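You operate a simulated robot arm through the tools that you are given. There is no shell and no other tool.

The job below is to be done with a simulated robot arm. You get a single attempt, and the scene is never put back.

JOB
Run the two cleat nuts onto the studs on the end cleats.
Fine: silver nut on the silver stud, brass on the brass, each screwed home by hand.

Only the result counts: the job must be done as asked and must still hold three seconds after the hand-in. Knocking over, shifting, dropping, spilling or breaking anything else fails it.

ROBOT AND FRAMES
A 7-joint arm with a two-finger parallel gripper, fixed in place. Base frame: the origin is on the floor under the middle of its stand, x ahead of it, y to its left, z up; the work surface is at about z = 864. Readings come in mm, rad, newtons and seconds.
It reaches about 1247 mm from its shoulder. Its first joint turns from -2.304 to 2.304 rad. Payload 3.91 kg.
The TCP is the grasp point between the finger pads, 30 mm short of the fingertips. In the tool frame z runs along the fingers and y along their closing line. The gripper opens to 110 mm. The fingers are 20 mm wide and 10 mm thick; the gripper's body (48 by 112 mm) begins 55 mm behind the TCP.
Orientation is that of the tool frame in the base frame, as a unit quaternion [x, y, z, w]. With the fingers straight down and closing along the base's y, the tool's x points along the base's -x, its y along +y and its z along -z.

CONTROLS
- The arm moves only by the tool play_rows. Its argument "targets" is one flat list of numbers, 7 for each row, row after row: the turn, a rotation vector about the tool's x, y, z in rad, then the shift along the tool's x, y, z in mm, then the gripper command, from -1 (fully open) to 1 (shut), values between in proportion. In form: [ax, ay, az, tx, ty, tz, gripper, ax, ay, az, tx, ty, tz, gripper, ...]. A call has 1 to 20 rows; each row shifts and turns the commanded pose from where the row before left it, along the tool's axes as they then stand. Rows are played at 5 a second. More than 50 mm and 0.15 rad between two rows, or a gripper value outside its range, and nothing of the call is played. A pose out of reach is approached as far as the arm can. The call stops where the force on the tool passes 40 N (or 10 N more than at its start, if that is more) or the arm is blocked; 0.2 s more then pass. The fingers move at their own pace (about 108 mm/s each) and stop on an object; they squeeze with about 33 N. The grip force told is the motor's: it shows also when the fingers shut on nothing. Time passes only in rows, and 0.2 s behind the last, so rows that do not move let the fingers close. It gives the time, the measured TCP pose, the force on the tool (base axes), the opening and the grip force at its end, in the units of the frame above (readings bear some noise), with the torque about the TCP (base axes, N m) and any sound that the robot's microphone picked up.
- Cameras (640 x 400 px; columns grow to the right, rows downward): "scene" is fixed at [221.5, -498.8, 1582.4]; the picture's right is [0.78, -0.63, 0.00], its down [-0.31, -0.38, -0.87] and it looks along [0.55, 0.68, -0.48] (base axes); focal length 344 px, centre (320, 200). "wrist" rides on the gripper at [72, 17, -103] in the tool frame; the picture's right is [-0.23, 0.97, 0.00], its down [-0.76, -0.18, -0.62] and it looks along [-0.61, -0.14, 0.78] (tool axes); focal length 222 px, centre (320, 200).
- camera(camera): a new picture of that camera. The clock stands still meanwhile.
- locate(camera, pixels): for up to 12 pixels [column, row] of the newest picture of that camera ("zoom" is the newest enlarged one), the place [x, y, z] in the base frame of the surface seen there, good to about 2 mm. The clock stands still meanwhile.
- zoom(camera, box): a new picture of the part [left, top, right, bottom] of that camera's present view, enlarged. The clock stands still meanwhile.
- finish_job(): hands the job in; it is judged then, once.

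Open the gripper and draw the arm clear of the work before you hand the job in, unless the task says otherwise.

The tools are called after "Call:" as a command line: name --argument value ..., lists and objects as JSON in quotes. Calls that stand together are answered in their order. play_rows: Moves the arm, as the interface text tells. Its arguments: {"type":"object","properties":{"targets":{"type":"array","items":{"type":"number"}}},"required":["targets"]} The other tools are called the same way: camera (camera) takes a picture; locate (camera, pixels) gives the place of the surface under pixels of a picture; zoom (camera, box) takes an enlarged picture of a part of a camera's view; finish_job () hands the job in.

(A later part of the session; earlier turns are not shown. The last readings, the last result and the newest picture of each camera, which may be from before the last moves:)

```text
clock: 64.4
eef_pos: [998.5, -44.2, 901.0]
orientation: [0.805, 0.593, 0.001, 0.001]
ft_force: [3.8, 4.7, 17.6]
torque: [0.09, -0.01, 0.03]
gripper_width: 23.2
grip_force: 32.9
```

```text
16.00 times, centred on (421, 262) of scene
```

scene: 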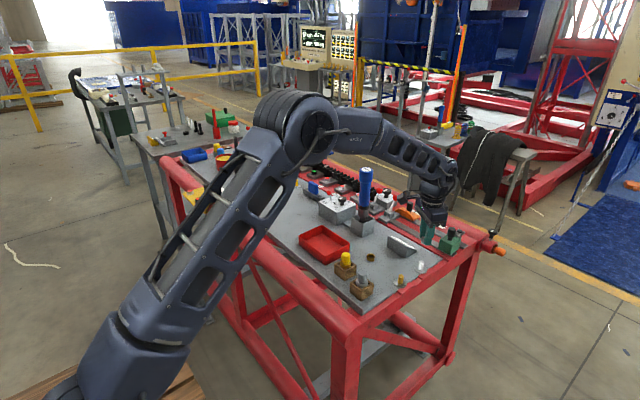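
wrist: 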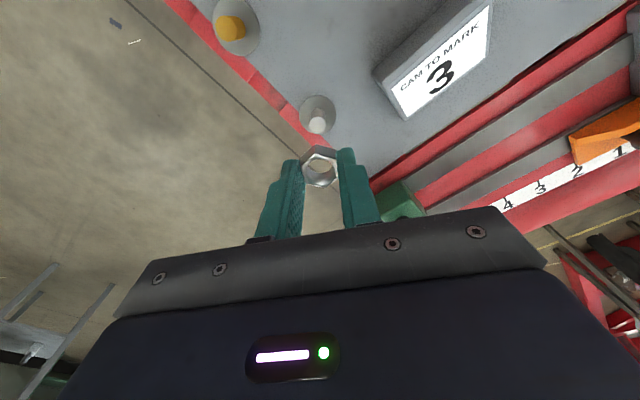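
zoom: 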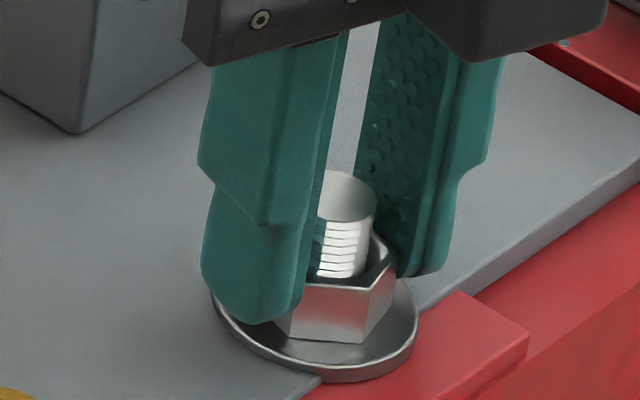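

There is 17.6 N up: the nut now rests on the washer at TCP z ≈ 901. I ease off the push a little and turn clockwise 0.6 rad to see whether any torque or sound appears.

Call:
play_rows --targets '[0, 0, 0, 0, 0, -0.6, 1, 0, 0, 0.15, 0, 0, 0, 1, 0, 0, 0.15, 0, 0, 0, 1, 0, 0, 0.15, 0, 0, 0, 1, 0, 0, 0.15, 0, 0, 0, 1, 0, 0, 0, 0, 0, 0, 1]'

Call:
zoom --camera "scene" --box '[401, 250, 441, 275]'

Call:
zoom --camera "wrist" --box '[280, 135, 360, 185]'

```text
clock: 65.8
eef_pos: [998.5, -45.5, 901.0]
orientation: [0.945, 0.327, 0.0, 0.0]
ft_force: [-0.8, -0.5, 0.0]
torque: [-0.05, 0.0, -0.02]
gripper_width: 23.1
grip_force: 32.8
```

```text
16.00 times, centred on (421, 262) of scene
```

zoom: 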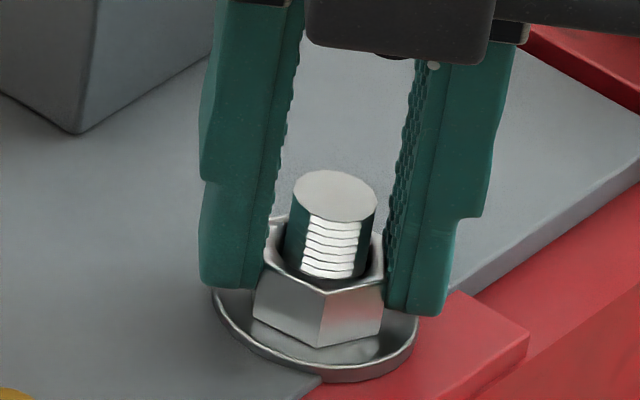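

```text
8.00 times, centred on (320, 160) of wrist
```

zoom: 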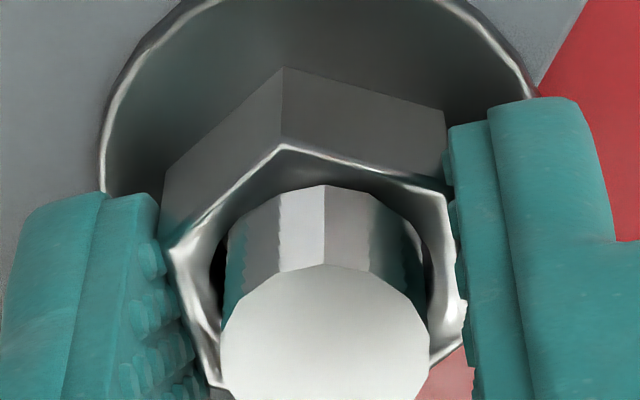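

There is no torque or sound: the nut lies loose over the stud, so the thread has to be started at the stud's end. I lift the nut back up 22 mm to the stud's tip.

Call:
play_rows --targets '[0, 0, 0, 0, 0, -2, 1, 0, 0, 0, 0, 0, -4, 1, 0, 0, 0, 0, 0, -4, 1, 0, 0, 0, 0, 0, -4, 1, 0, 0, 0, 0, 0, -4, 1, 0, 0, 0, 0, 0, -4, 1, 0, 0, 0, 0, 0, 0, 1, 0, 0, 0, 0, 0, 0, 1]'

Call:
zoom --camera "wrist" --box '[280, 135, 360, 185]'

Call:
zoom --camera "scene" --box '[401, 250, 441, 275]'

```text
clock: 67.6
eef_pos: [999.7, -45.4, 924.3]
orientation: [0.945, 0.328, 0.0, 0.0]
ft_force: [0.1, -0.4, -1.7]
torque: [-0.03, 0.0, 0.0]
gripper_width: 23.3
grip_force: 33.2
```

```text
8.00 times, centred on (320, 160) of wrist
```

zoom: 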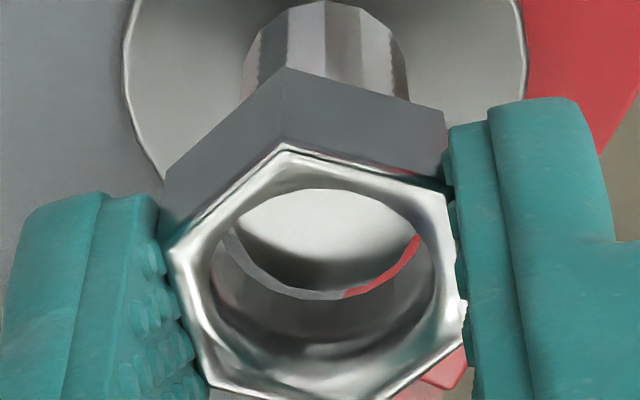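

```text
16.00 times, centred on (421, 262) of scene
```

zoom: 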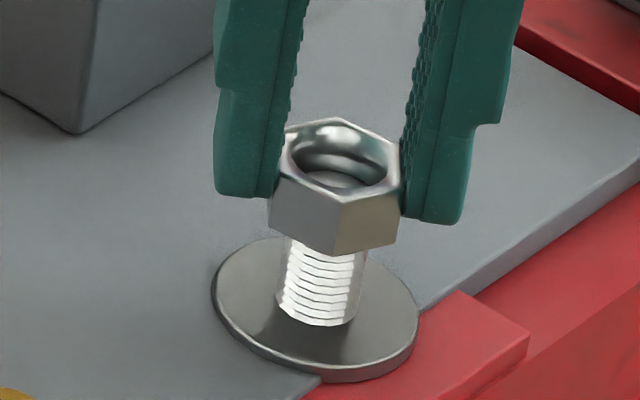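

Good view: the nut sits over the stud's tip, well aligned. I turn counter-clockwise 3 rad here (finding the thread start, and testing a left-hand thread) and watch the forces.

Call:
play_rows --targets '[0, 0, -0.15, 0, 0, 0, 1, 0, 0, -0.15, 0, 0, 0, 1, 0, 0, -0.15, 0, 0, 0, 1, 0, 0, -0.15, 0, 0, 0, 1, 0, 0, -0.15, 0, 0, 0, 1, 0, 0, -0.15, 0, 0, 0, 1, 0, 0, -0.15, 0, 0, 0, 1, 0, 0, -0.15, 0, 0, 0, 1, 0, 0, -0.15, 0, 0, 0, 1, 0, 0, -0.15, 0, 0, 0, 1, 0, 0, -0.15, 0, 0, 0, 1, 0, 0, -0.15, 0, 0, 0, 1, 0, 0, -0.15, 0, 0, 0, 1, 0, 0, -0.15, 0, 0, 0, 1, 0, 0, -0.15, 0, 0, 0, 1, 0, 0, -0.15, 0, 0, 0, 1, 0, 0, -0.15, 0, 0, 0, 1, 0, 0, -0.15, 0, 0, 0, 1, 0, 0, -0.15, 0, 0, 0, 1, 0, 0, -0.15, 0, 0, 0, 1]'

Call:
zoom --camera "wrist" --box '[280, 135, 360, 185]'

Call:
zoom --camera "scene" --box '[401, 250, 441, 275]'

```text
clock: 71.8
eef_pos: [999.6, -44.5, 923.2]
orientation: [-0.26, 0.966, -0.001, 0.0]
ft_force: [1.1, -0.5, -0.7]
torque: [0.0, -0.03, 0.01]
gripper_width: 23.2
grip_force: 32.9
```

```text
8.00 times, centred on (320, 160) of wrist
```

zoom: 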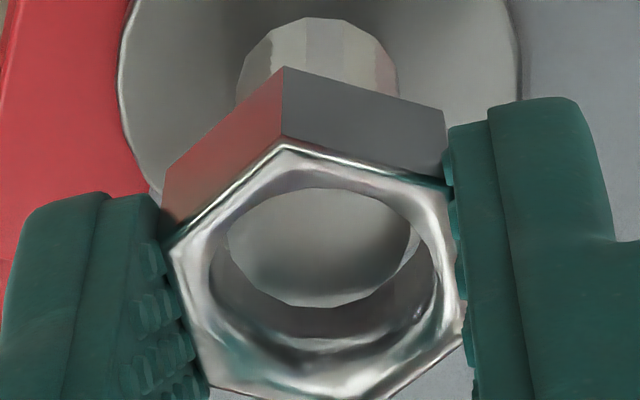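

```text
16.00 times, centred on (421, 262) of scene
```

zoom: 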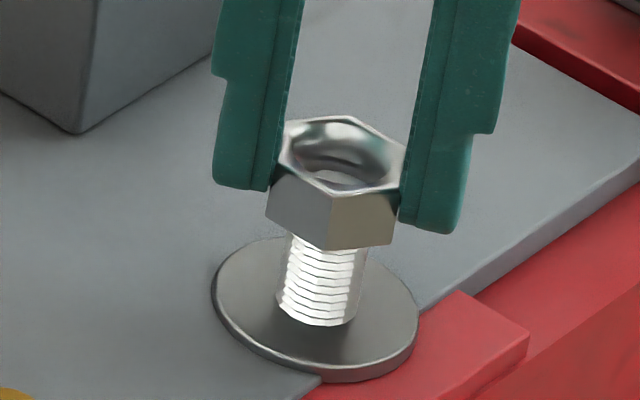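

No reaction turning counter-clockwise. I continue to about -150° so that I have a long clockwise stroke.

Call:
play_rows --targets '[0, 0, -0.15, 0, 0, 0, 1, 0, 0, -0.15, 0, 0, 0, 1, 0, 0, -0.15, 0, 0, 0, 1, 0, 0, -0.15, 0, 0, 0, 1, 0, 0, -0.15, 0, 0, 0, 1, 0, 0, -0.15, 0, 0, 0, 1, 0, 0, -0.15, 0, 0, 0, 1, 0, 0, -0.15, 0, 0, 0, 1, 0, 0, -0.15, 0, 0, 0, 1, 0, 0, -0.15, 0, 0, 0, 1, 0, 0, -0.15, 0, 0, 0, 1, 0, 0, -0.15, 0, 0, 0, 1, 0, 0, -0.15, 0, 0, 0, 1, 0, 0, -0.15, 0, 0, 0, 1, 0, 0, 0, 0, 0, 0, 1]'

Call:
zoom --camera "wrist" --box '[280, 135, 360, 185]'

Call:
zoom --camera "scene" --box '[401, 250, 441, 275]'

```text
clock: 75.0
eef_pos: [998.8, -46.4, 923.3]
orientation: [0.967, -0.255, 0.0, -0.001]
ft_force: [0.2, 0.2, -0.2]
torque: [0.02, 0.02, 0.0]
gripper_width: 23.2
grip_force: 32.6
```

```text
8.00 times, centred on (320, 160) of wrist
```

zoom: 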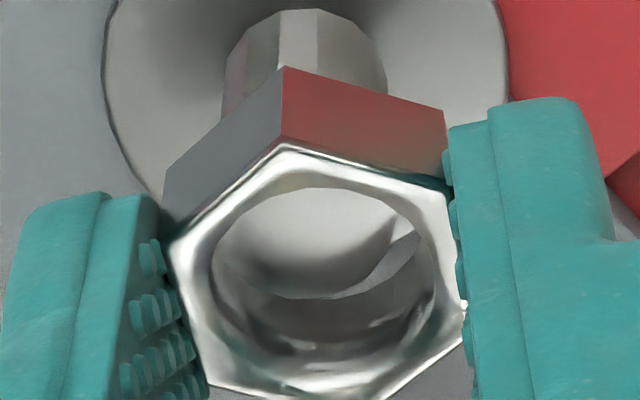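

```text
16.00 times, centred on (421, 262) of scene
```

zoom: 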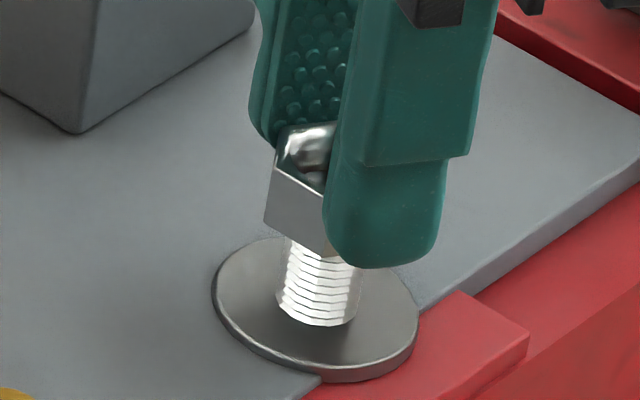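

The yaw reaches -150° fine. The stud is about 1.3 mm to the tool's -y; I correct that and check the centring before turning clockwise.

Call:
play_rows --targets '[0, 0, 0, 0, -1.2, 0, 1, 0, 0, 0, 0, 0, 0, 1, 0, 0, 0, 0, 0, 0, 1, 0, 0, 0, 0, 0, 0, 1]'

Call:
zoom --camera "wrist" --box '[280, 135, 360, 185]'

Call:
zoom --camera "scene" --box '[401, 250, 441, 275]'

```text
clock: 76.0
eef_pos: [998.9, -45.0, 922.9]
orientation: [0.967, -0.256, 0.0, 0.0]
ft_force: [-0.2, -0.8, -0.8]
torque: [0.01, -0.03, -0.02]
gripper_width: 23.1
grip_force: 32.4
```

```text
8.00 times, centred on (320, 160) of wrist
```

zoom: 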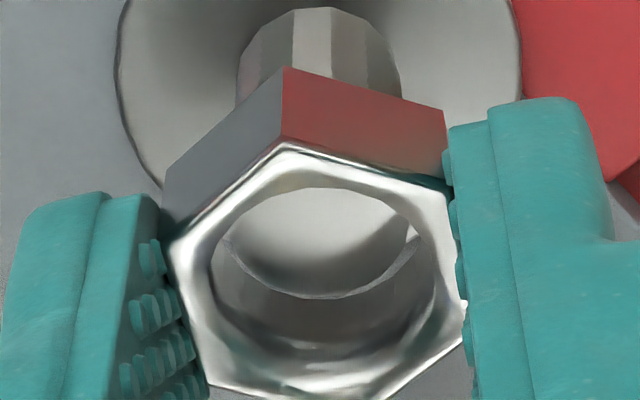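

```text
16.00 times, centred on (421, 262) of scene
```

zoom: 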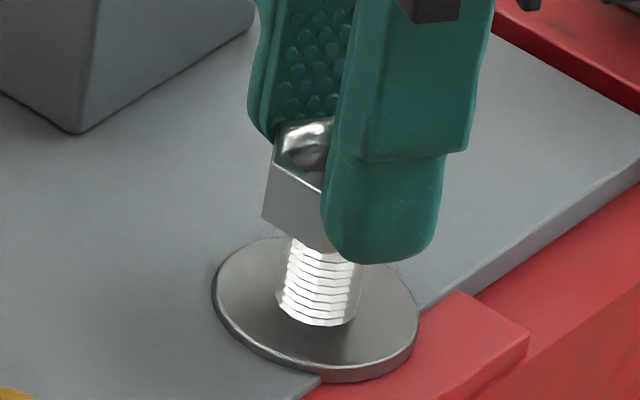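

Centred now (stud columns 237–400 in the zoom). I turn clockwise 3 rad with a small feed of 0.05 mm per row and watch for engagement.

Call:
play_rows --targets '[0, 0, 0.15, 0, 0, 0.05, 1, 0, 0, 0.15, 0, 0, 0.05, 1, 0, 0, 0.15, 0, 0, 0.05, 1, 0, 0, 0.15, 0, 0, 0.05, 1, 0, 0, 0.15, 0, 0, 0.05, 1, 0, 0, 0.15, 0, 0, 0.05, 1, 0, 0, 0.15, 0, 0, 0.05, 1, 0, 0, 0.15, 0, 0, 0.05, 1, 0, 0, 0.15, 0, 0, 0.05, 1, 0, 0, 0.15, 0, 0, 0.05, 1, 0, 0, 0.15, 0, 0, 0.05, 1, 0, 0, 0.15, 0, 0, 0.05, 1, 0, 0, 0.15, 0, 0, 0.05, 1, 0, 0, 0.15, 0, 0, 0.05, 1, 0, 0, 0.15, 0, 0, 0.05, 1, 0, 0, 0.15, 0, 0, 0.05, 1, 0, 0, 0.15, 0, 0, 0.05, 1, 0, 0, 0.15, 0, 0, 0.05, 1, 0, 0, 0.15, 0, 0, 0.05, 1, 0, 0, 0.15, 0, 0, 0.05, 1]'

Call:
zoom --camera "wrist" --box '[280, 135, 360, 185]'

Call:
zoom --camera "scene" --box '[401, 250, 441, 275]'

```text
clock: 80.2
eef_pos: [1000.6, -43.8, 920.2]
orientation: [0.186, 0.982, 0.0, 0.0]
ft_force: [-0.1, -0.5, 0.0]
torque: [-0.01, 0.03, -0.02]
gripper_width: 23.2
grip_force: 33.1
```

```text
8.00 times, centred on (320, 160) of wrist
```

zoom: 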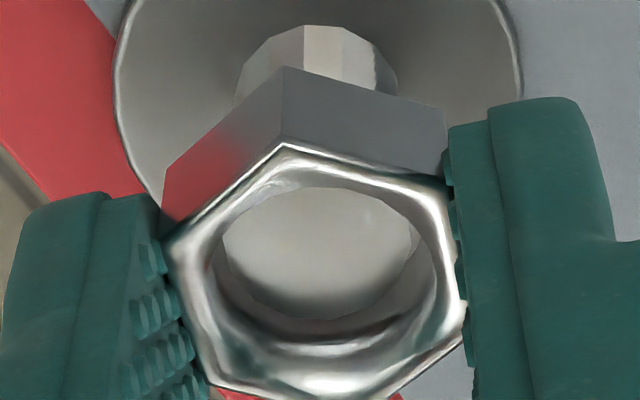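

```text
16.00 times, centred on (421, 262) of scene
```

zoom: 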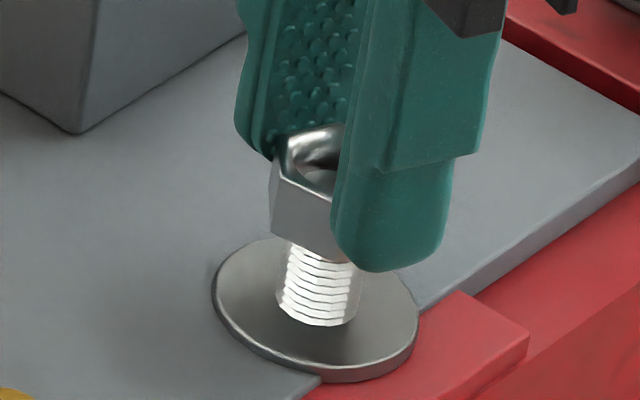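

Still no catch at the tip. The only time the nut was held stiffly on the axis was at yaw ≈ 82°, around z 908→905.5, so I go back to that spot: turn to 82° while lowering to 908.5 and check the centring.

Call:
play_rows --targets '[0, 0, 0.15, 0, 0, 1, 1, 0, 0, 0.15, 0, 0, 1.5, 1, 0, 0, 0.15, 0, 0, 2, 1, 0, 0, 0.15, 0, 0, 2, 1, 0, 0, 0.15, 0, 0, 2, 1, 0, 0, 0.15, 0, 0, 2, 1, 0, 0, 0.15, 0, 0, 2.5, 1, 0, 0, 0, 0, 0, 0, 1, 0, 0, 0, 0, 0, 0, 1]'

Call:
zoom --camera "wrist" --box '[280, 135, 360, 185]'

Call:
zoom --camera "scene" --box '[401, 250, 441, 275]'

```text
clock: 82.2
eef_pos: [1001.2, -45.1, 907.4]
orientation: [0.654, 0.757, 0.0, 0.001]
ft_force: [-0.5, -0.2, -0.4]
torque: [0.0, 0.0, -0.03]
gripper_width: 23.3
grip_force: 32.9
```

```text
8.00 times, centred on (320, 160) of wrist
```

zoom: 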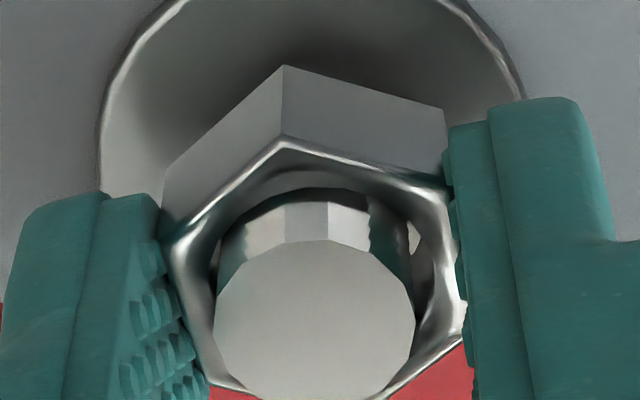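

```text
16.00 times, centred on (421, 262) of scene
```

zoom: 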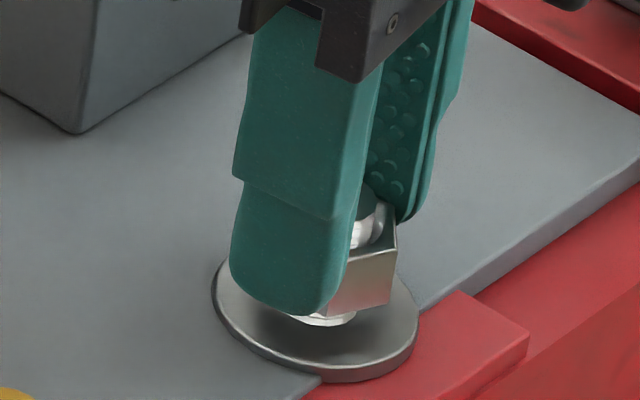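

Free again, with the stud slightly to the tool's -y. I nudge -0.6 mm in y and lower 2 mm, watching for that side force.

Call:
play_rows --targets '[0, 0, 0, 0, -0.5, 0, 1, 0, 0, 0, 0, 0, 0, 1, 0, 0, 0, 0, 0, 0, 1]'

Call:
play_rows --targets '[0, 0, 0, 0, -0.5, 0, 1, 0, 0, 0, 0, 0, 0, 1, 0, 0, 0, 0, 0, 0, 1]'

Call:
play_rows --targets '[0, 0, 0, 0, -0.5, 0, 1, 0, 0, 0, 0, 0, 0, 1, 0, 0, 0, 0, 0, 0, 1]'

Call:
zoom --camera "wrist" --box '[280, 135, 360, 185]'

```text
clock: 83.0
eef_pos: [999.3, -46.2, 907.5]
orientation: [0.653, 0.757, 0.0, 0.001]
ft_force: [-0.8, 0.2, -0.5]
torque: [0.01, 0.0, 0.02]
gripper_width: 23.1
grip_force: 33.0
```

```text
clock: 83.8
eef_pos: [998.7, -45.0, 907.1]
orientation: [0.653, 0.758, 0.0, -0.001]
ft_force: [0.7, -0.1, -0.9]
torque: [0.02, -0.06, -0.01]
gripper_width: 23.2
grip_force: 32.7
```

```text
clock: 84.6
eef_pos: [998.2, -45.4, 906.3]
orientation: [0.653, 0.757, 0.0, 0.0]
ft_force: [-0.1, -0.9, -0.5]
torque: [-0.03, -0.01, -0.04]
gripper_width: 22.9
grip_force: 32.9
```

```text
8.00 times, centred on (320, 160) of wrist
```

zoom: 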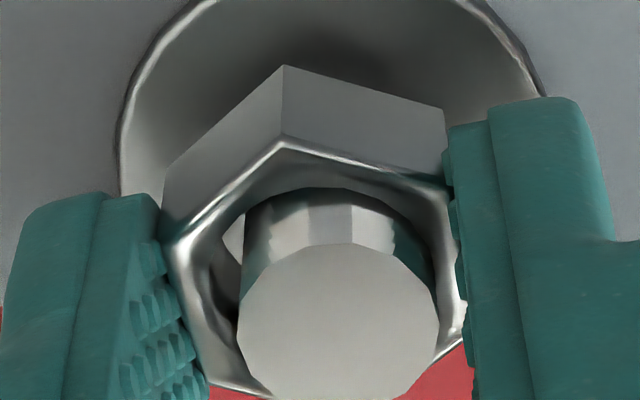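

With free play of about ±1 mm and no force, the earlier stiff hold must have been the thread catching at a certain angle. I recentre (+1.2 in y, -0.5 in x) and check.

Call:
play_rows --targets '[0, 0, 0, -0.5, 1.2, 0, 1, 0, 0, 0, 0, 0, 0, 1, 0, 0, 0, 0, 0, 0, 1, 0, 0, 0, 0, 0, 0, 1]'

Call:
zoom --camera "wrist" --box '[280, 135, 360, 185]'

Call:
zoom --camera "scene" --box '[401, 250, 441, 275]'

```text
clock: 85.6
eef_pos: [998.9, -44.1, 907.7]
orientation: [0.652, 0.758, 0.0, 0.0]
ft_force: [-0.7, 0.2, -0.4]
torque: [-0.01, -0.01, 0.01]
gripper_width: 23.2
grip_force: 33.3
```

```text
8.00 times, centred on (320, 160) of wrist
```

zoom: 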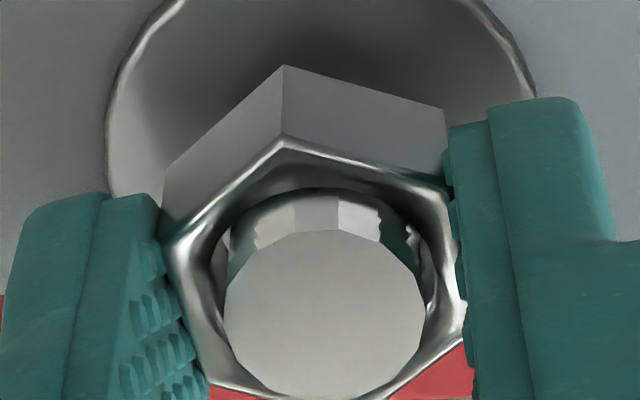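

```text
16.00 times, centred on (421, 262) of scene
```

zoom: 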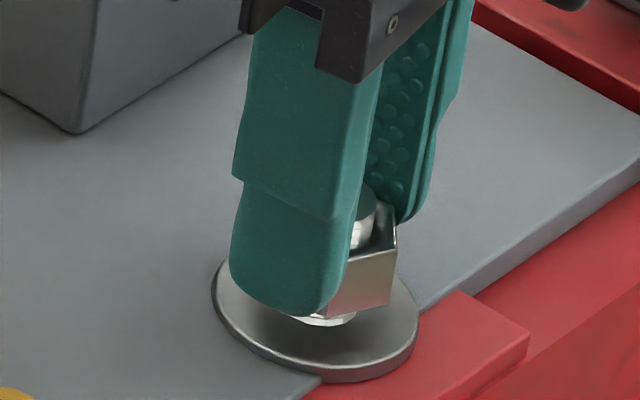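

Centred again (disc 224–426, centre 325). I repeat the descent by 2.5 mm from here in small steps.

Call:
play_rows --targets '[0, 0, 0, 0, 0, 0.5, 1, 0, 0, 0, 0, 0, 0.5, 1, 0, 0, 0, 0, 0, 0.5, 1, 0, 0, 0, 0, 0, 0.5, 1, 0, 0, 0, 0, 0, 0.5, 1, 0, 0, 0, 0, 0, 0, 1, 0, 0, 0, 0, 0, 0, 1]'

Call:
zoom --camera "wrist" --box '[280, 135, 360, 185]'

```text
clock: 87.2
eef_pos: [1000.3, -44.4, 905.5]
orientation: [0.653, 0.757, 0.0, 0.0]
ft_force: [3.3, 9.3, 2.9]
torque: [0.33, -0.06, 0.02]
gripper_width: 23.0
grip_force: 33.9
```

```text
8.00 times, centred on (320, 160) of wrist
```

zoom: 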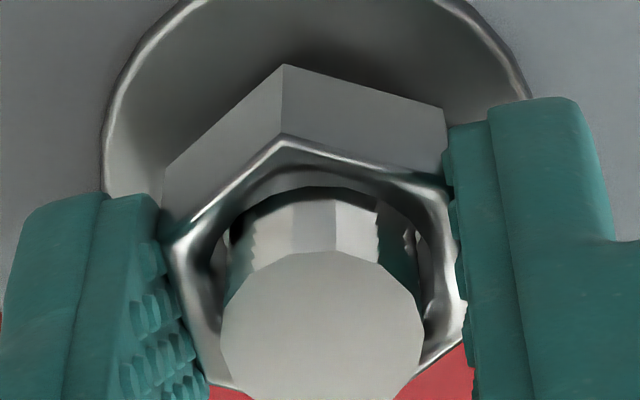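

It caught again: F = (3.3, 9.3, 2.9) with the nut held exactly on the axis (disc centre 323). I relieve the y force by 0.4 mm and turn clockwise 0.6 rad with no feed, watching fz.

Call:
play_rows --targets '[0, 0, 0, 0.4, 0.1, 0, 1, 0, 0, 0, 0, 0, 0, 1]'

Call:
play_rows --targets '[0, 0, 0.15, 0, 0, 0, 1, 0, 0, 0.15, 0, 0, 0, 1, 0, 0, 0.15, 0, 0, 0, 1, 0, 0, 0.15, 0, 0, 0, 1, 0, 0, 0, 0, 0, 0, 1]'

Call:
zoom --camera "wrist" --box '[280, 135, 360, 185]'

Call:
zoom --camera "scene" --box '[401, 250, 441, 275]'

```text
clock: 87.8
eef_pos: [1000.0, -45.1, 905.3]
orientation: [0.653, 0.758, 0.0, 0.0]
ft_force: [-6.6, 8.5, 1.7]
torque: [0.29, 0.18, 0.02]
gripper_width: 23.1
grip_force: 33.6
```

```text
clock: 89.0
eef_pos: [1000.0, -44.1, 905.7]
orientation: [0.848, 0.53, 0.001, 0.001]
ft_force: [-3.4, 6.0, -0.8]
torque: [0.17, 0.09, 0.02]
gripper_width: 23.0
grip_force: 32.8
```

```text
8.00 times, centred on (320, 160) of wrist
```

zoom: 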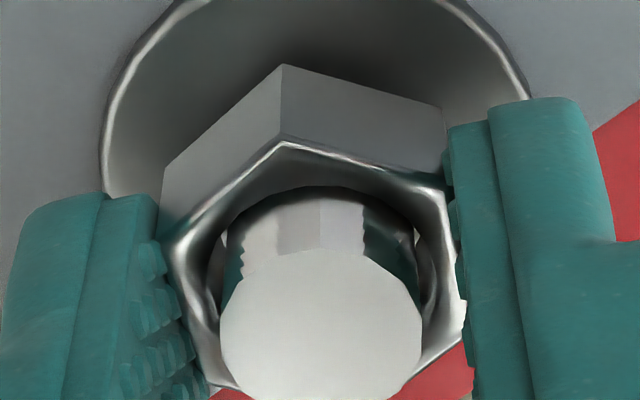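

```text
16.00 times, centred on (421, 262) of scene
```

zoom: 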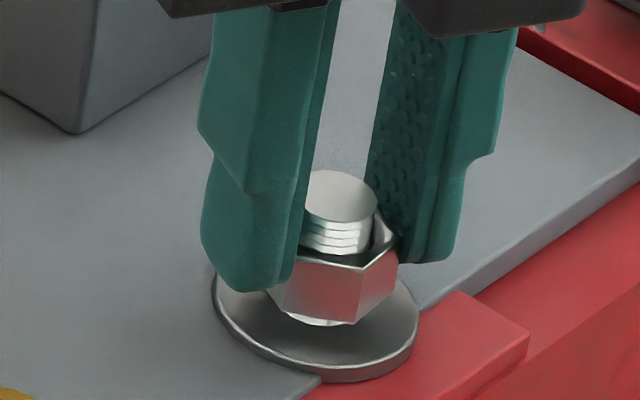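

Still captured and centred. I turn another 0.45 rad clockwise without feed; if the thread draws the nut down, fz should go negative.

Call:
play_rows --targets '[0, 0, 0.15, 0, 0, 0, 1, 0, 0, 0.15, 0, 0, 0, 1, 0, 0, 0.15, 0, 0, 0, 1, 0, 0, 0.15, 0, 0, 0, 1, 0, 0, 0.15, 0, 0, 0, 1, 0, 0, 0, 0, 0, 0, 1]'

Call:
zoom --camera "wrist" --box '[280, 135, 360, 185]'

Call:
zoom --camera "scene" --box '[401, 250, 441, 275]'

```text
clock: 90.4
eef_pos: [1000.5, -45.4, 904.5]
orientation: [0.983, 0.182, 0.001, 0.001]
ft_force: [23.3, -6.3, -1.0]
torque: [-0.18, -0.34, 0.01]
gripper_width: 23.3
grip_force: 32.9
```

```text
8.00 times, centred on (320, 160) of wrist
```

zoom: 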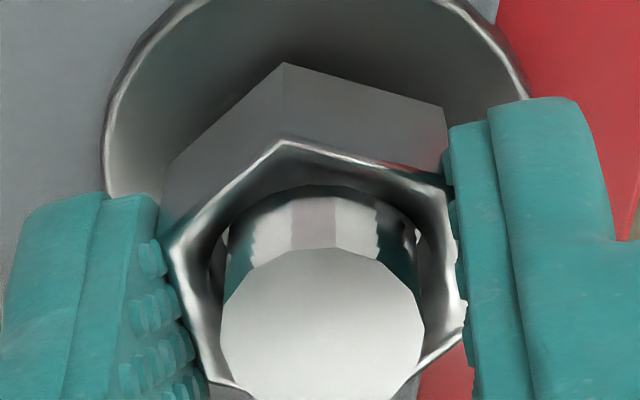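

```text
16.00 times, centred on (421, 262) of scene
```

zoom: 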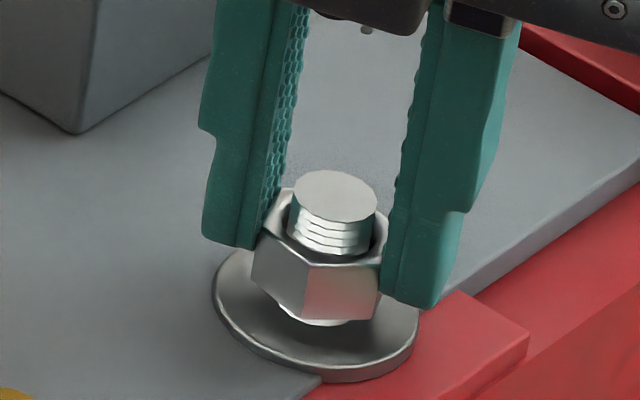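

The nut stays captured at yaw 159°, but the side force has grown to 24 N as the tool orbits. I relieve it (+0.75,+0.55 in the tool frame) before testing whether the nut stays up when released.

Call:
play_rows --targets '[0, 0, 0, 0.75, 0.55, 0, 1, 0, 0, 0, 0, 0, 0, 1, 0, 0, 0, 0, 0, 0, 1]'

Call:
play_rows --targets '[0, 0, 0, 0, 0, 0, 1, 0, 0, 0, 0, 0, 0, 1]'

```text
clock: 91.2
eef_pos: [1000.6, -46.5, 905.3]
orientation: [0.983, 0.183, 0.001, 0.0]
ft_force: [8.7, -3.0, 0.3]
torque: [-0.09, -0.29, 0.02]
gripper_width: 23.1
grip_force: 33.0
```

```text
clock: 91.8
eef_pos: [1000.4, -45.8, 905.5]
orientation: [0.983, 0.183, 0.001, 0.0]
ft_force: [4.8, -3.4, 0.5]
torque: [-0.06, -0.13, 0.01]
gripper_width: 23.4
grip_force: 32.8
```

Side force is down to about 5 N. I open the fingers to about 36 mm and look at whether the nut stays up or drops.

Call:
play_rows --targets '[0, 0, 0, 0, 0, 0, 0.345, 0, 0, 0, 0, 0, 0, 0.345, 0, 0, 0, 0, 0, 0, 0.345]'

Call:
zoom --camera "scene" --box '[401, 250, 441, 275]'

Call:
zoom --camera "wrist" --box '[280, 135, 360, 185]'

```text
clock: 92.6
eef_pos: [1000.3, -44.8, 904.6]
orientation: [0.983, 0.184, 0.0, 0.001]
ft_force: [0.5, -0.5, -0.2]
torque: [0.02, 0.04, 0.0]
gripper_width: 36.1
grip_force: 0.1
```

```text
16.00 times, centred on (421, 262) of scene
```

zoom: 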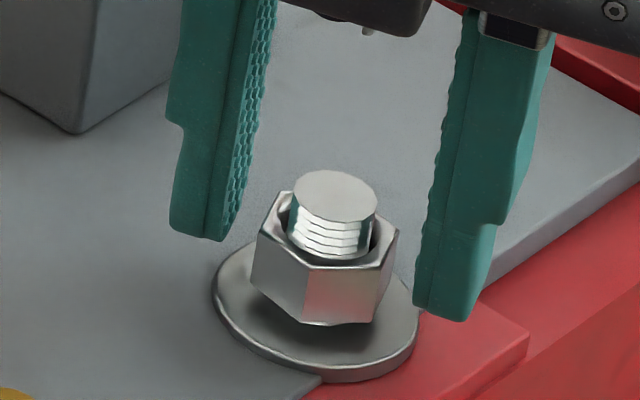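

```text
8.00 times, centred on (320, 160) of wrist
```

zoom: 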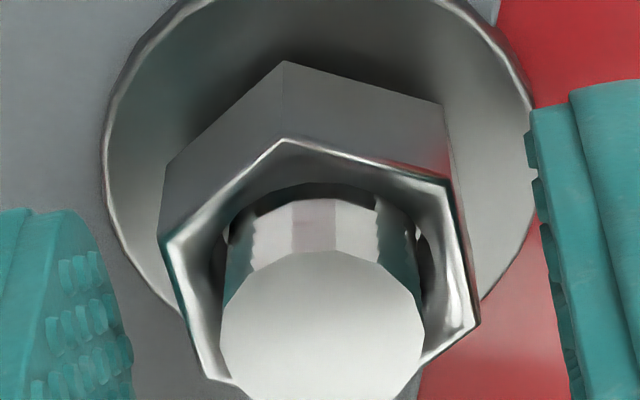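

The nut hangs on the stud by itself about 5 mm above the washer, so the thread has it. I turn the open gripper back counter-clockwise 300° in two calls, to re-grip on the flats for a long clockwise stroke.

Call:
play_rows --targets '[0, 0, -0.1496, 0, 0, 0, 0.273, 0, 0, -0.1496, 0, 0, 0, 0.273, 0, 0, -0.1496, 0, 0, 0, 0.273, 0, 0, -0.1496, 0, 0, 0, 0.273, 0, 0, -0.1496, 0, 0, 0, 0.273, 0, 0, -0.1496, 0, 0, 0, 0.273, 0, 0, -0.1496, 0, 0, 0, 0.273, 0, 0, -0.1496, 0, 0, 0, 0.273, 0, 0, -0.1496, 0, 0, 0, 0.273, 0, 0, -0.1496, 0, 0, 0, 0.273, 0, 0, -0.1496, 0, 0, 0, 0.273, 0, 0, -0.1496, 0, 0, 0, 0.273, 0, 0, -0.1496, 0, 0, 0, 0.273, 0, 0, -0.1496, 0, 0, 0, 0.273, 0, 0, -0.1496, 0, 0, 0, 0.273, 0, 0, -0.1496, 0, 0, 0, 0.273, 0, 0, -0.1496, 0, 0, 0, 0.273, 0, 0, -0.1496, 0, 0, 0, 0.273, 0, 0, -0.1496, 0, 0, 0, 0.273, 0, 0, -0.1496, 0, 0, 0, 0.273]'

Call:
play_rows --targets '[0, 0, -0.1496, 0, 0, 0, 0.273, 0, 0, -0.1496, 0, 0, 0, 0.273, 0, 0, -0.1496, 0, 0, 0, 0.273, 0, 0, -0.1496, 0, 0, 0, 0.273, 0, 0, -0.1496, 0, 0, 0, 0.273, 0, 0, -0.1496, 0, 0, 0, 0.273, 0, 0, -0.1496, 0, 0, 0, 0.273, 0, 0, -0.1496, 0, 0, 0, 0.273, 0, 0, -0.1496, 0, 0, 0, 0.273, 0, 0, -0.1496, 0, 0, 0, 0.273, 0, 0, -0.1496, 0, 0, 0, 0.273, 0, 0, -0.1496, 0, 0, 0, 0.273, 0, 0, -0.1496, 0, 0, 0, 0.273, 0, 0, -0.1496, 0, 0, 0, 0.273, 0, 0, -0.1496, 0, 0, 0, 0.273, 0, 0, 0, 0, 0, 0, 0.273, 0, 0, 0, 0, 0, 0, 0.273]'

Call:
zoom --camera "wrist" --box '[260, 122, 380, 197]'

Call:
zoom --camera "scene" --box '[401, 250, 441, 275]'

```text
clock: 96.8
eef_pos: [1000.7, -45.3, 904.4]
orientation: [-0.111, 0.994, 0.001, 0.0]
ft_force: [-0.4, 0.5, 0.1]
torque: [0.0, 0.03, 0.0]
gripper_width: 39.7
grip_force: 0.1
```

```text
clock: 100.4
eef_pos: [1000.5, -45.1, 905.7]
orientation: [0.943, -0.334, 0.0, -0.001]
ft_force: [0.9, -0.4, -0.2]
torque: [0.01, -0.04, -0.01]
gripper_width: 40.1
grip_force: 0.1
```

```text
5.33 times, centred on (320, 160) of wrist
```

zoom: 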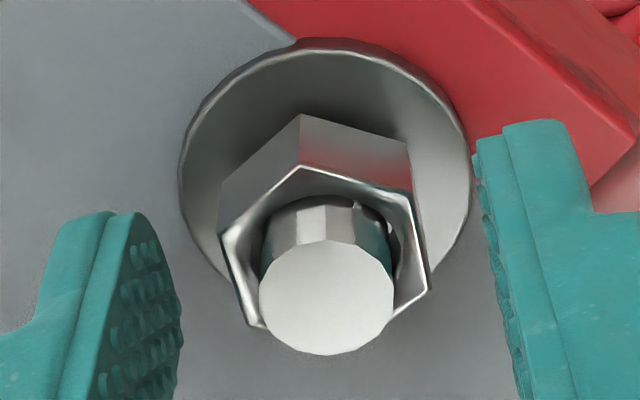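

```text
16.00 times, centred on (421, 262) of scene
```

zoom: 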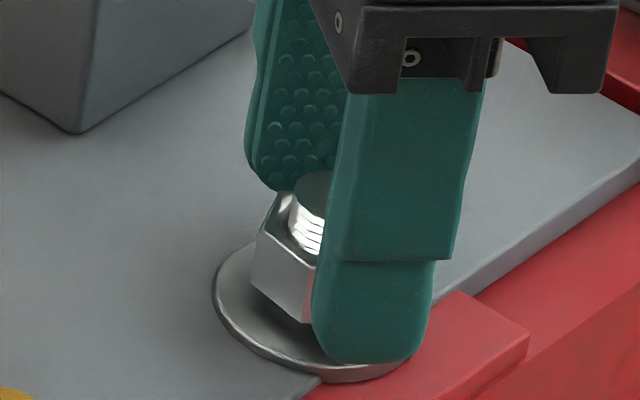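

The nut stays put and the pads face its flats at yaw -141°. I shift +0.5 mm in y to centre, close on it, and read the forces.

Call:
play_rows --targets '[0, 0, 0, 0, 0.5, 0, 0.273, 0, 0, 0, 0, 0, 0, 0.273, 0, 0, 0, 0, 0, 0, 1, 0, 0, 0, 0, 0, 0, 1, 0, 0, 0, 0, 0, 0, 1]'

Call:
zoom --camera "wrist" --box '[280, 135, 360, 185]'

```text
clock: 101.6
eef_pos: [999.9, -45.0, 904.8]
orientation: [0.943, -0.333, 0.001, 0.0]
ft_force: [-2.9, -2.4, -1.0]
torque: [-0.06, 0.13, -0.01]
gripper_width: 22.8
grip_force: 33.5
```

```text
8.00 times, centred on (320, 160) of wrist
```

zoom: 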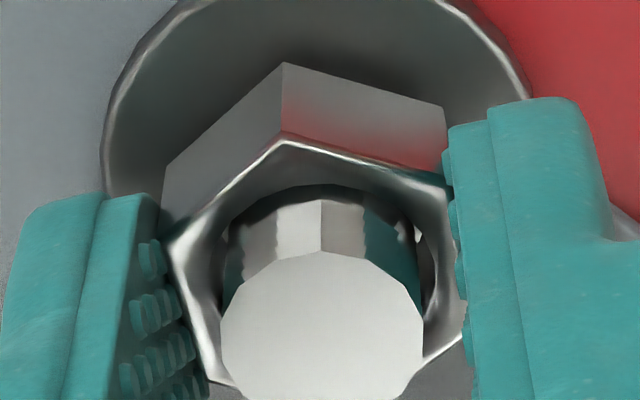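

Gripped with only about 3 N sideways. I turn clockwise 1.5 rad without feed to measure how the thread pulls.

Call:
play_rows --targets '[0, 0, 0.15, 0, 0, 0, 1, 0, 0, 0.15, 0, 0, 0, 1, 0, 0, 0.15, 0, 0, 0, 1, 0, 0, 0.15, 0, 0, 0, 1, 0, 0, 0.15, 0, 0, 0, 1, 0, 0, 0.15, 0, 0, 0, 1, 0, 0, 0.15, 0, 0, 0, 1, 0, 0, 0.15, 0, 0, 0, 1, 0, 0, 0.15, 0, 0, 0, 1, 0, 0, 0.15, 0, 0, 0, 1]'

Call:
zoom --camera "wrist" --box '[280, 135, 360, 185]'

Call:
zoom --camera "scene" --box '[401, 250, 441, 275]'

```text
clock: 103.8
eef_pos: [1000.1, -46.4, 905.3]
orientation: [-0.462, 0.887, 0.001, 0.0]
ft_force: [-27.1, 0.9, -4.2]
torque: [-0.02, 0.79, 0.03]
gripper_width: 23.4
grip_force: 33.0
```

```text
8.00 times, centred on (320, 160) of wrist
```

zoom: 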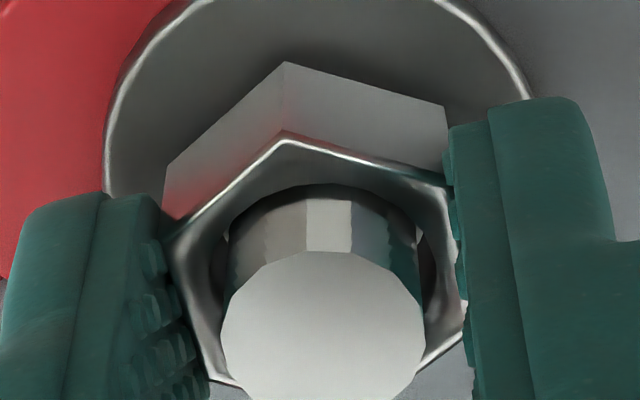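

```text
16.00 times, centred on (421, 262) of scene
```

zoom: 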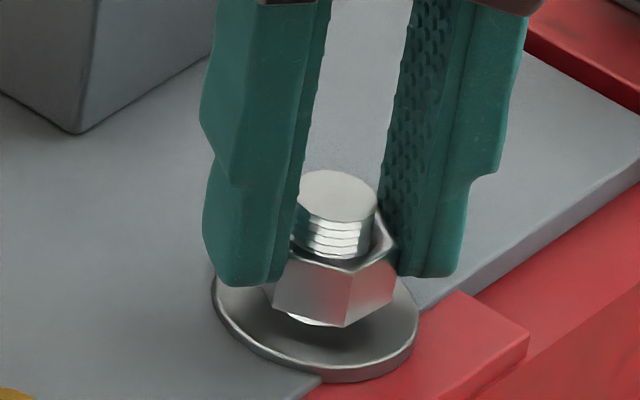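

The nut has been drawn down about 1 mm (fz -4 N), so clockwise is right and the thread is working. I relieve the side force (about 1.2 mm toward -x), and continue 1.2 rad clockwise with a feed of 0.1 mm per row.

Call:
play_rows --targets '[0, 0, 0, 0.35, 0.5, 0.2, 1, 0, 0, 0, 0.35, 0.5, 0.2, 1, 0, 0, 0, 0, 0, 0.2, 1, 0, 0, 0, 0, 0, 0, 1]'

Call:
play_rows --targets '[0, 0, 0.15, 0, 0, 0.1, 1, 0, 0, 0.15, 0, 0, 0.1, 1, 0, 0, 0.15, 0, 0, 0.1, 1, 0, 0, 0.15, 0, 0, 0.1, 1, 0, 0, 0.15, 0, 0, 0.1, 1, 0, 0, 0.15, 0, 0, 0.1, 1, 0, 0, 0.15, 0, 0, 0.1, 1, 0, 0, 0.15, 0, 0, 0.1, 1]'

Call:
zoom --camera "wrist" --box '[280, 135, 360, 185]'

Call:
zoom --camera "scene" --box '[401, 250, 441, 275]'

```text
clock: 104.8
eef_pos: [998.9, -46.5, 904.9]
orientation: [-0.463, 0.886, -0.001, 0.0]
ft_force: [-6.8, -3.7, -1.3]
torque: [-0.14, 0.32, 0.0]
gripper_width: 23.0
grip_force: 33.0
```

```text
clock: 106.6
eef_pos: [999.0, -43.9, 902.6]
orientation: [0.119, 0.993, 0.0, 0.0]
ft_force: [2.7, -9.5, 0.9]
torque: [-0.26, -0.07, -0.01]
gripper_width: 23.3
grip_force: 32.9
```

```text
8.00 times, centred on (320, 160) of wrist
```

zoom: 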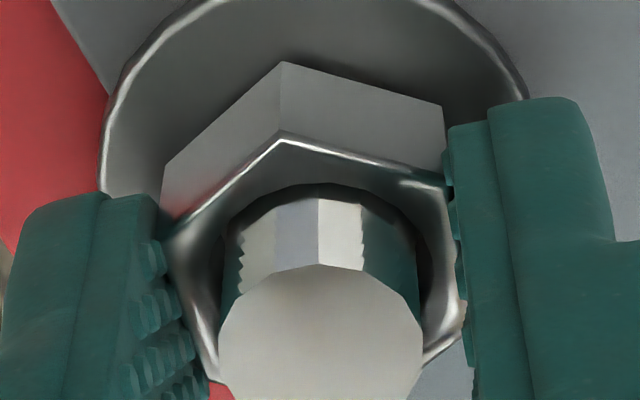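

```text
16.00 times, centred on (421, 262) of scene
```

zoom: 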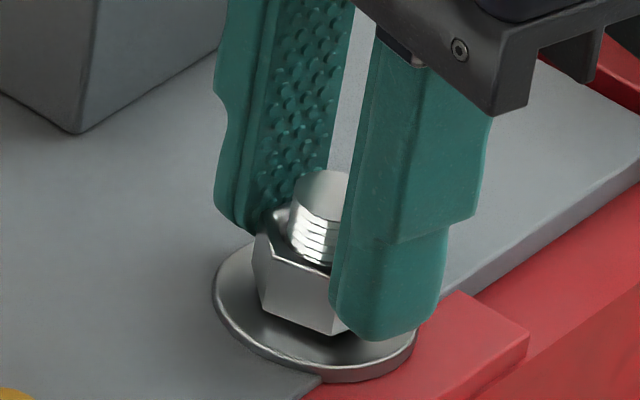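

Turning well: the nut is lower and fz is near zero. I correct -0.4 mm in y and continue clockwise 1.2 rad with 0.08 mm feed per row.

Call:
play_rows --targets '[0, 0, 0, -0.2, -0.4, 0, 1, 0, 0, 0.15, 0, 0, 0.08, 1, 0, 0, 0.15, 0, 0, 0.08, 1, 0, 0, 0.15, 0, 0, 0.08, 1, 0, 0, 0.15, 0, 0, 0.08, 1, 0, 0, 0.15, 0, 0, 0.08, 1, 0, 0, 0.15, 0, 0, 0.08, 1, 0, 0, 0.15, 0, 0, 0.08, 1, 0, 0, 0.15, 0, 0, 0.08, 1]'

Call:
zoom --camera "wrist" --box '[280, 135, 360, 185]'

Call:
zoom --camera "scene" --box '[401, 250, 441, 275]'

```text
clock: 108.6
eef_pos: [1000.2, -44.5, 901.7]
orientation: [0.658, 0.753, 0.0, 0.0]
ft_force: [31.4, 13.4, -0.1]
torque: [0.38, -0.82, 0.02]
gripper_width: 23.3
grip_force: 33.1
```

```text
8.00 times, centred on (320, 160) of wrist
```

zoom: 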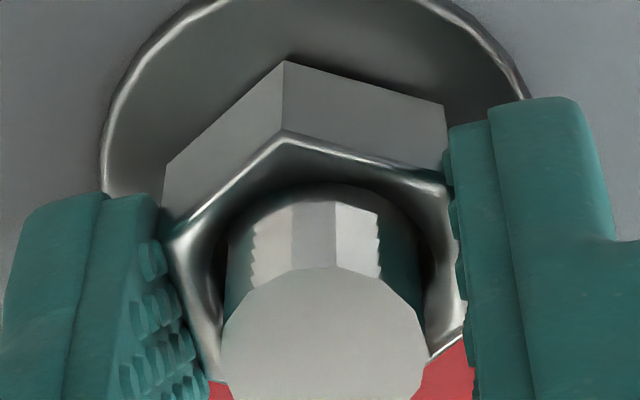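

```text
16.00 times, centred on (421, 262) of scene
```

zoom: 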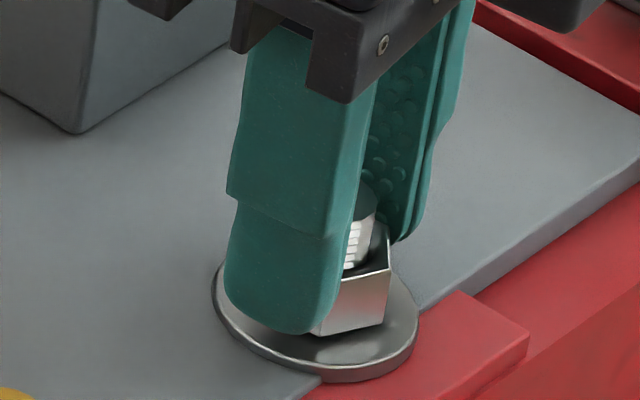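

The side force rose to 34 N, so I relieve it (+0.4,+1.45 tool) first, then continue clockwise 1.2 rad with a small feed.

Call:
play_rows --targets '[0, 0, 0, 0.2, 0.75, 0, 1, 0, 0, 0, 0.2, 0.7, 0, 1, 0, 0, 0, 0, 0, 0, 1, 0, 0, 0, 0, 0, 0, 1]'

Call:
play_rows --targets '[0, 0, 0.15, 0, 0, 0.05, 1, 0, 0, 0.15, 0, 0, 0.05, 1, 0, 0, 0.15, 0, 0, 0.05, 1, 0, 0, 0.15, 0, 0, 0.05, 1, 0, 0, 0.15, 0, 0, 0.05, 1]'

Call:
zoom --camera "wrist" --box '[280, 135, 360, 185]'

Call:
zoom --camera "scene" --box '[401, 250, 441, 275]'

```text
clock: 109.6
eef_pos: [1000.0, -45.3, 902.7]
orientation: [0.657, 0.754, -0.001, 0.0]
ft_force: [-3.2, 16.2, 0.7]
torque: [0.55, 0.1, -0.03]
gripper_width: 23.2
grip_force: 32.4
```

```text
clock: 110.8
eef_pos: [1000.5, -44.6, 902.1]
orientation: [0.888, 0.46, 0.0, 0.001]
ft_force: [-21.0, 13.9, 0.5]
torque: [0.52, 0.51, 0.01]
gripper_width: 23.3
grip_force: 32.9
```

```text
8.00 times, centred on (320, 160) of wrist
```

zoom: 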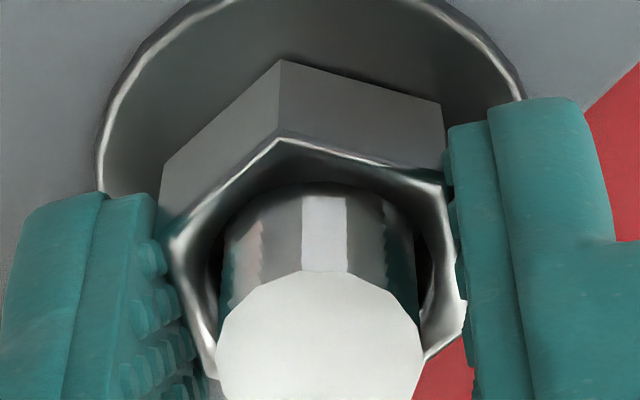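

```text
16.00 times, centred on (421, 262) of scene
```

zoom: 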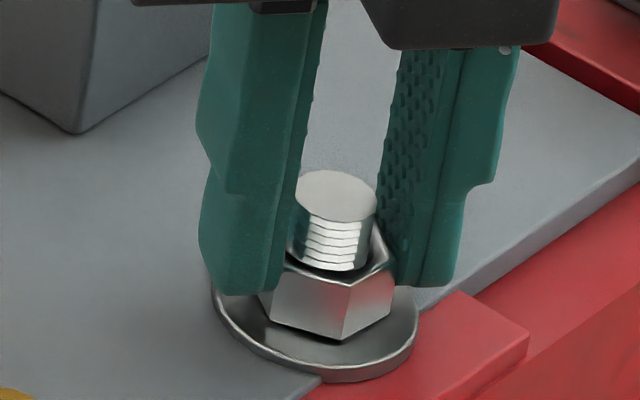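

The nut is about 2 mm from the washer. I relieve the side force (-1.1 in tool y) and turn another 0.6 rad to yaw ≈ 160°.

Call:
play_rows --targets '[0, 0, 0, 0, -0.9, 0, 1, 0, 0, 0, 0, 0, 0, 1, 0, 0, 0.15, 0, 0, 0.05, 1, 0, 0, 0.15, 0, 0, 0.05, 1, 0, 0, 0.15, 0, 0, 0.05, 1, 0, 0, 0.15, 0, 0, 0.05, 1, 0, 0, 0, 0, 0, 0, 1]'

Call:
zoom --camera "scene" --box '[401, 250, 441, 275]'

Call:
zoom --camera "wrist" --box '[280, 135, 360, 185]'

```text
clock: 112.4
eef_pos: [999.9, -45.9, 904.3]
orientation: [0.984, 0.176, 0.0, 0.0]
ft_force: [-18.1, 1.9, -0.6]
torque: [0.0, 0.54, 0.01]
gripper_width: 22.9
grip_force: 32.5
```

```text
16.00 times, centred on (421, 262) of scene
```

zoom: 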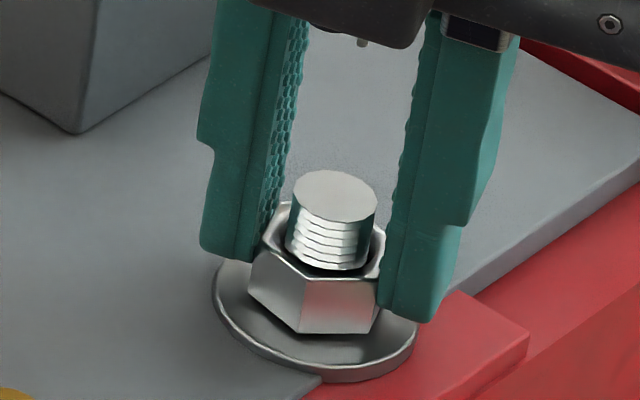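

```text
8.00 times, centred on (320, 160) of wrist
```

zoom: 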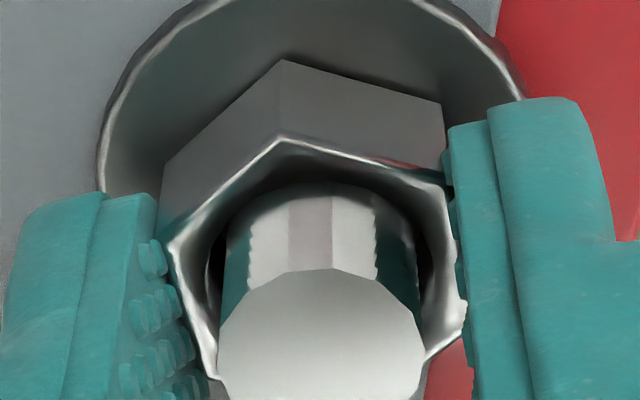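

The nut has come down about 2.5 mm over the 300° turn, with roughly 2 mm to go. I release, lower 1 mm and swing back 300° for the next stroke.

Call:
play_rows --targets '[0, 0, 0, 0, 0, 0, 0.273, 0, 0, 0, 0, 0, 0, 0.273, 0, 0, -0.1496, 0, 0, 0, 0.273, 0, 0, -0.1496, 0, 0, 0, 0.273, 0, 0, -0.1496, 0, 0, 0, 0.273, 0, 0, -0.1496, 0, 0, 0, 0.273, 0, 0, -0.1496, 0, 0, 0, 0.273, 0, 0, -0.1496, 0, 0, 0, 0.273, 0, 0, -0.1496, 0, 0, 0, 0.273, 0, 0, -0.1496, 0, 0, 0, 0.273, 0, 0, -0.1496, 0, 0, 0, 0.273, 0, 0, -0.1496, 0, 0, 0, 0.273, 0, 0, -0.1496, 0, 0, 0, 0.273, 0, 0, -0.1496, 0, 0, 0, 0.273, 0, 0, -0.1496, 0, 0, 0, 0.273, 0, 0, -0.1496, 0, 0, 0, 0.273, 0, 0, -0.1496, 0, 0, 0, 0.273, 0, 0, -0.1496, 0, 0, 0, 0.273, 0, 0, -0.1496, 0, 0, 0, 0.273, 0, 0, -0.1496, 0, 0, 0, 0.273]'

Call:
play_rows --targets '[0, 0, -0.1496, 0, 0, 0, 0.273, 0, 0, -0.1496, 0, 0, 0, 0.273, 0, 0, -0.1496, 0, 0, 0, 0.273, 0, 0, -0.1496, 0, 0, 0, 0.273, 0, 0, -0.1496, 0, 0, 0, 0.273, 0, 0, -0.1496, 0, 0, 0, 0.273, 0, 0, -0.1496, 0, 0, 0, 0.273, 0, 0, -0.1496, 0, 0, 0, 0.273, 0, 0, -0.1496, 0, 0, 0, 0.273, 0, 0, -0.1496, 0, 0, 0, 0.273, 0, 0, -0.1496, 0, 0, 0, 0.273, 0, 0, -0.1496, 0, 0, 0, 0.273, 0, 0, -0.1496, 0, 0, 0, 0.273, 0, 0, -0.1496, 0, 0, 0, 0.273, 0, 0, -0.1496, 0, 0, 0, 0.273, 0, 0, -0.1496, 0, 0, 0, 0.273, 0, 0, -0.1496, 0, 0, 0.5, 0.273, 0, 0, 0, 0, 0, 0.5, 0.273, 0, 0, 0, 0, 0, 0, 0.273, 0, 0, 0, 0, 0, 0, 0.273]'

Call:
zoom --camera "wrist" --box '[260, 122, 380, 197]'

Call:
zoom --camera "scene" --box '[401, 250, 441, 275]'

```text
clock: 116.6
eef_pos: [1000.5, -44.0, 901.7]
orientation: [0.045, 0.999, 0.001, 0.0]
ft_force: [-0.3, 0.3, 0.1]
torque: [-0.01, -0.01, -0.02]
gripper_width: 39.7
grip_force: 0.0
```

```text
clock: 120.8
eef_pos: [1000.3, -45.0, 900.4]
orientation: [0.941, -0.338, 0.0, 0.0]
ft_force: [-0.3, -0.6, -0.7]
torque: [-0.01, -0.01, 0.0]
gripper_width: 40.1
grip_force: 0.0
```

```text
5.33 times, centred on (320, 160) of wrist
```

zoom: 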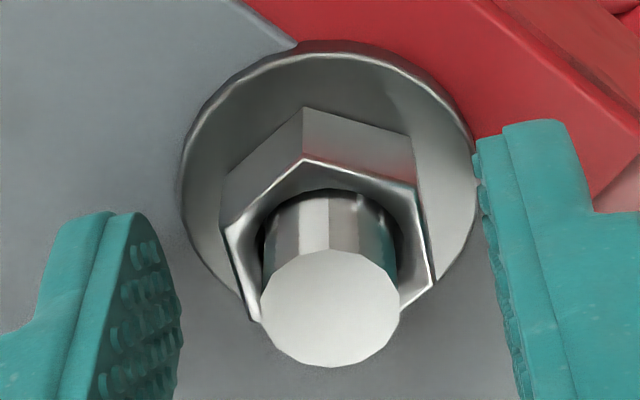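

```text
16.00 times, centred on (421, 262) of scene
```

zoom: 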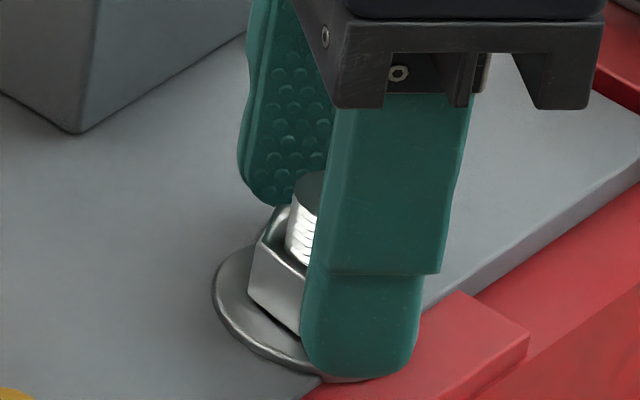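

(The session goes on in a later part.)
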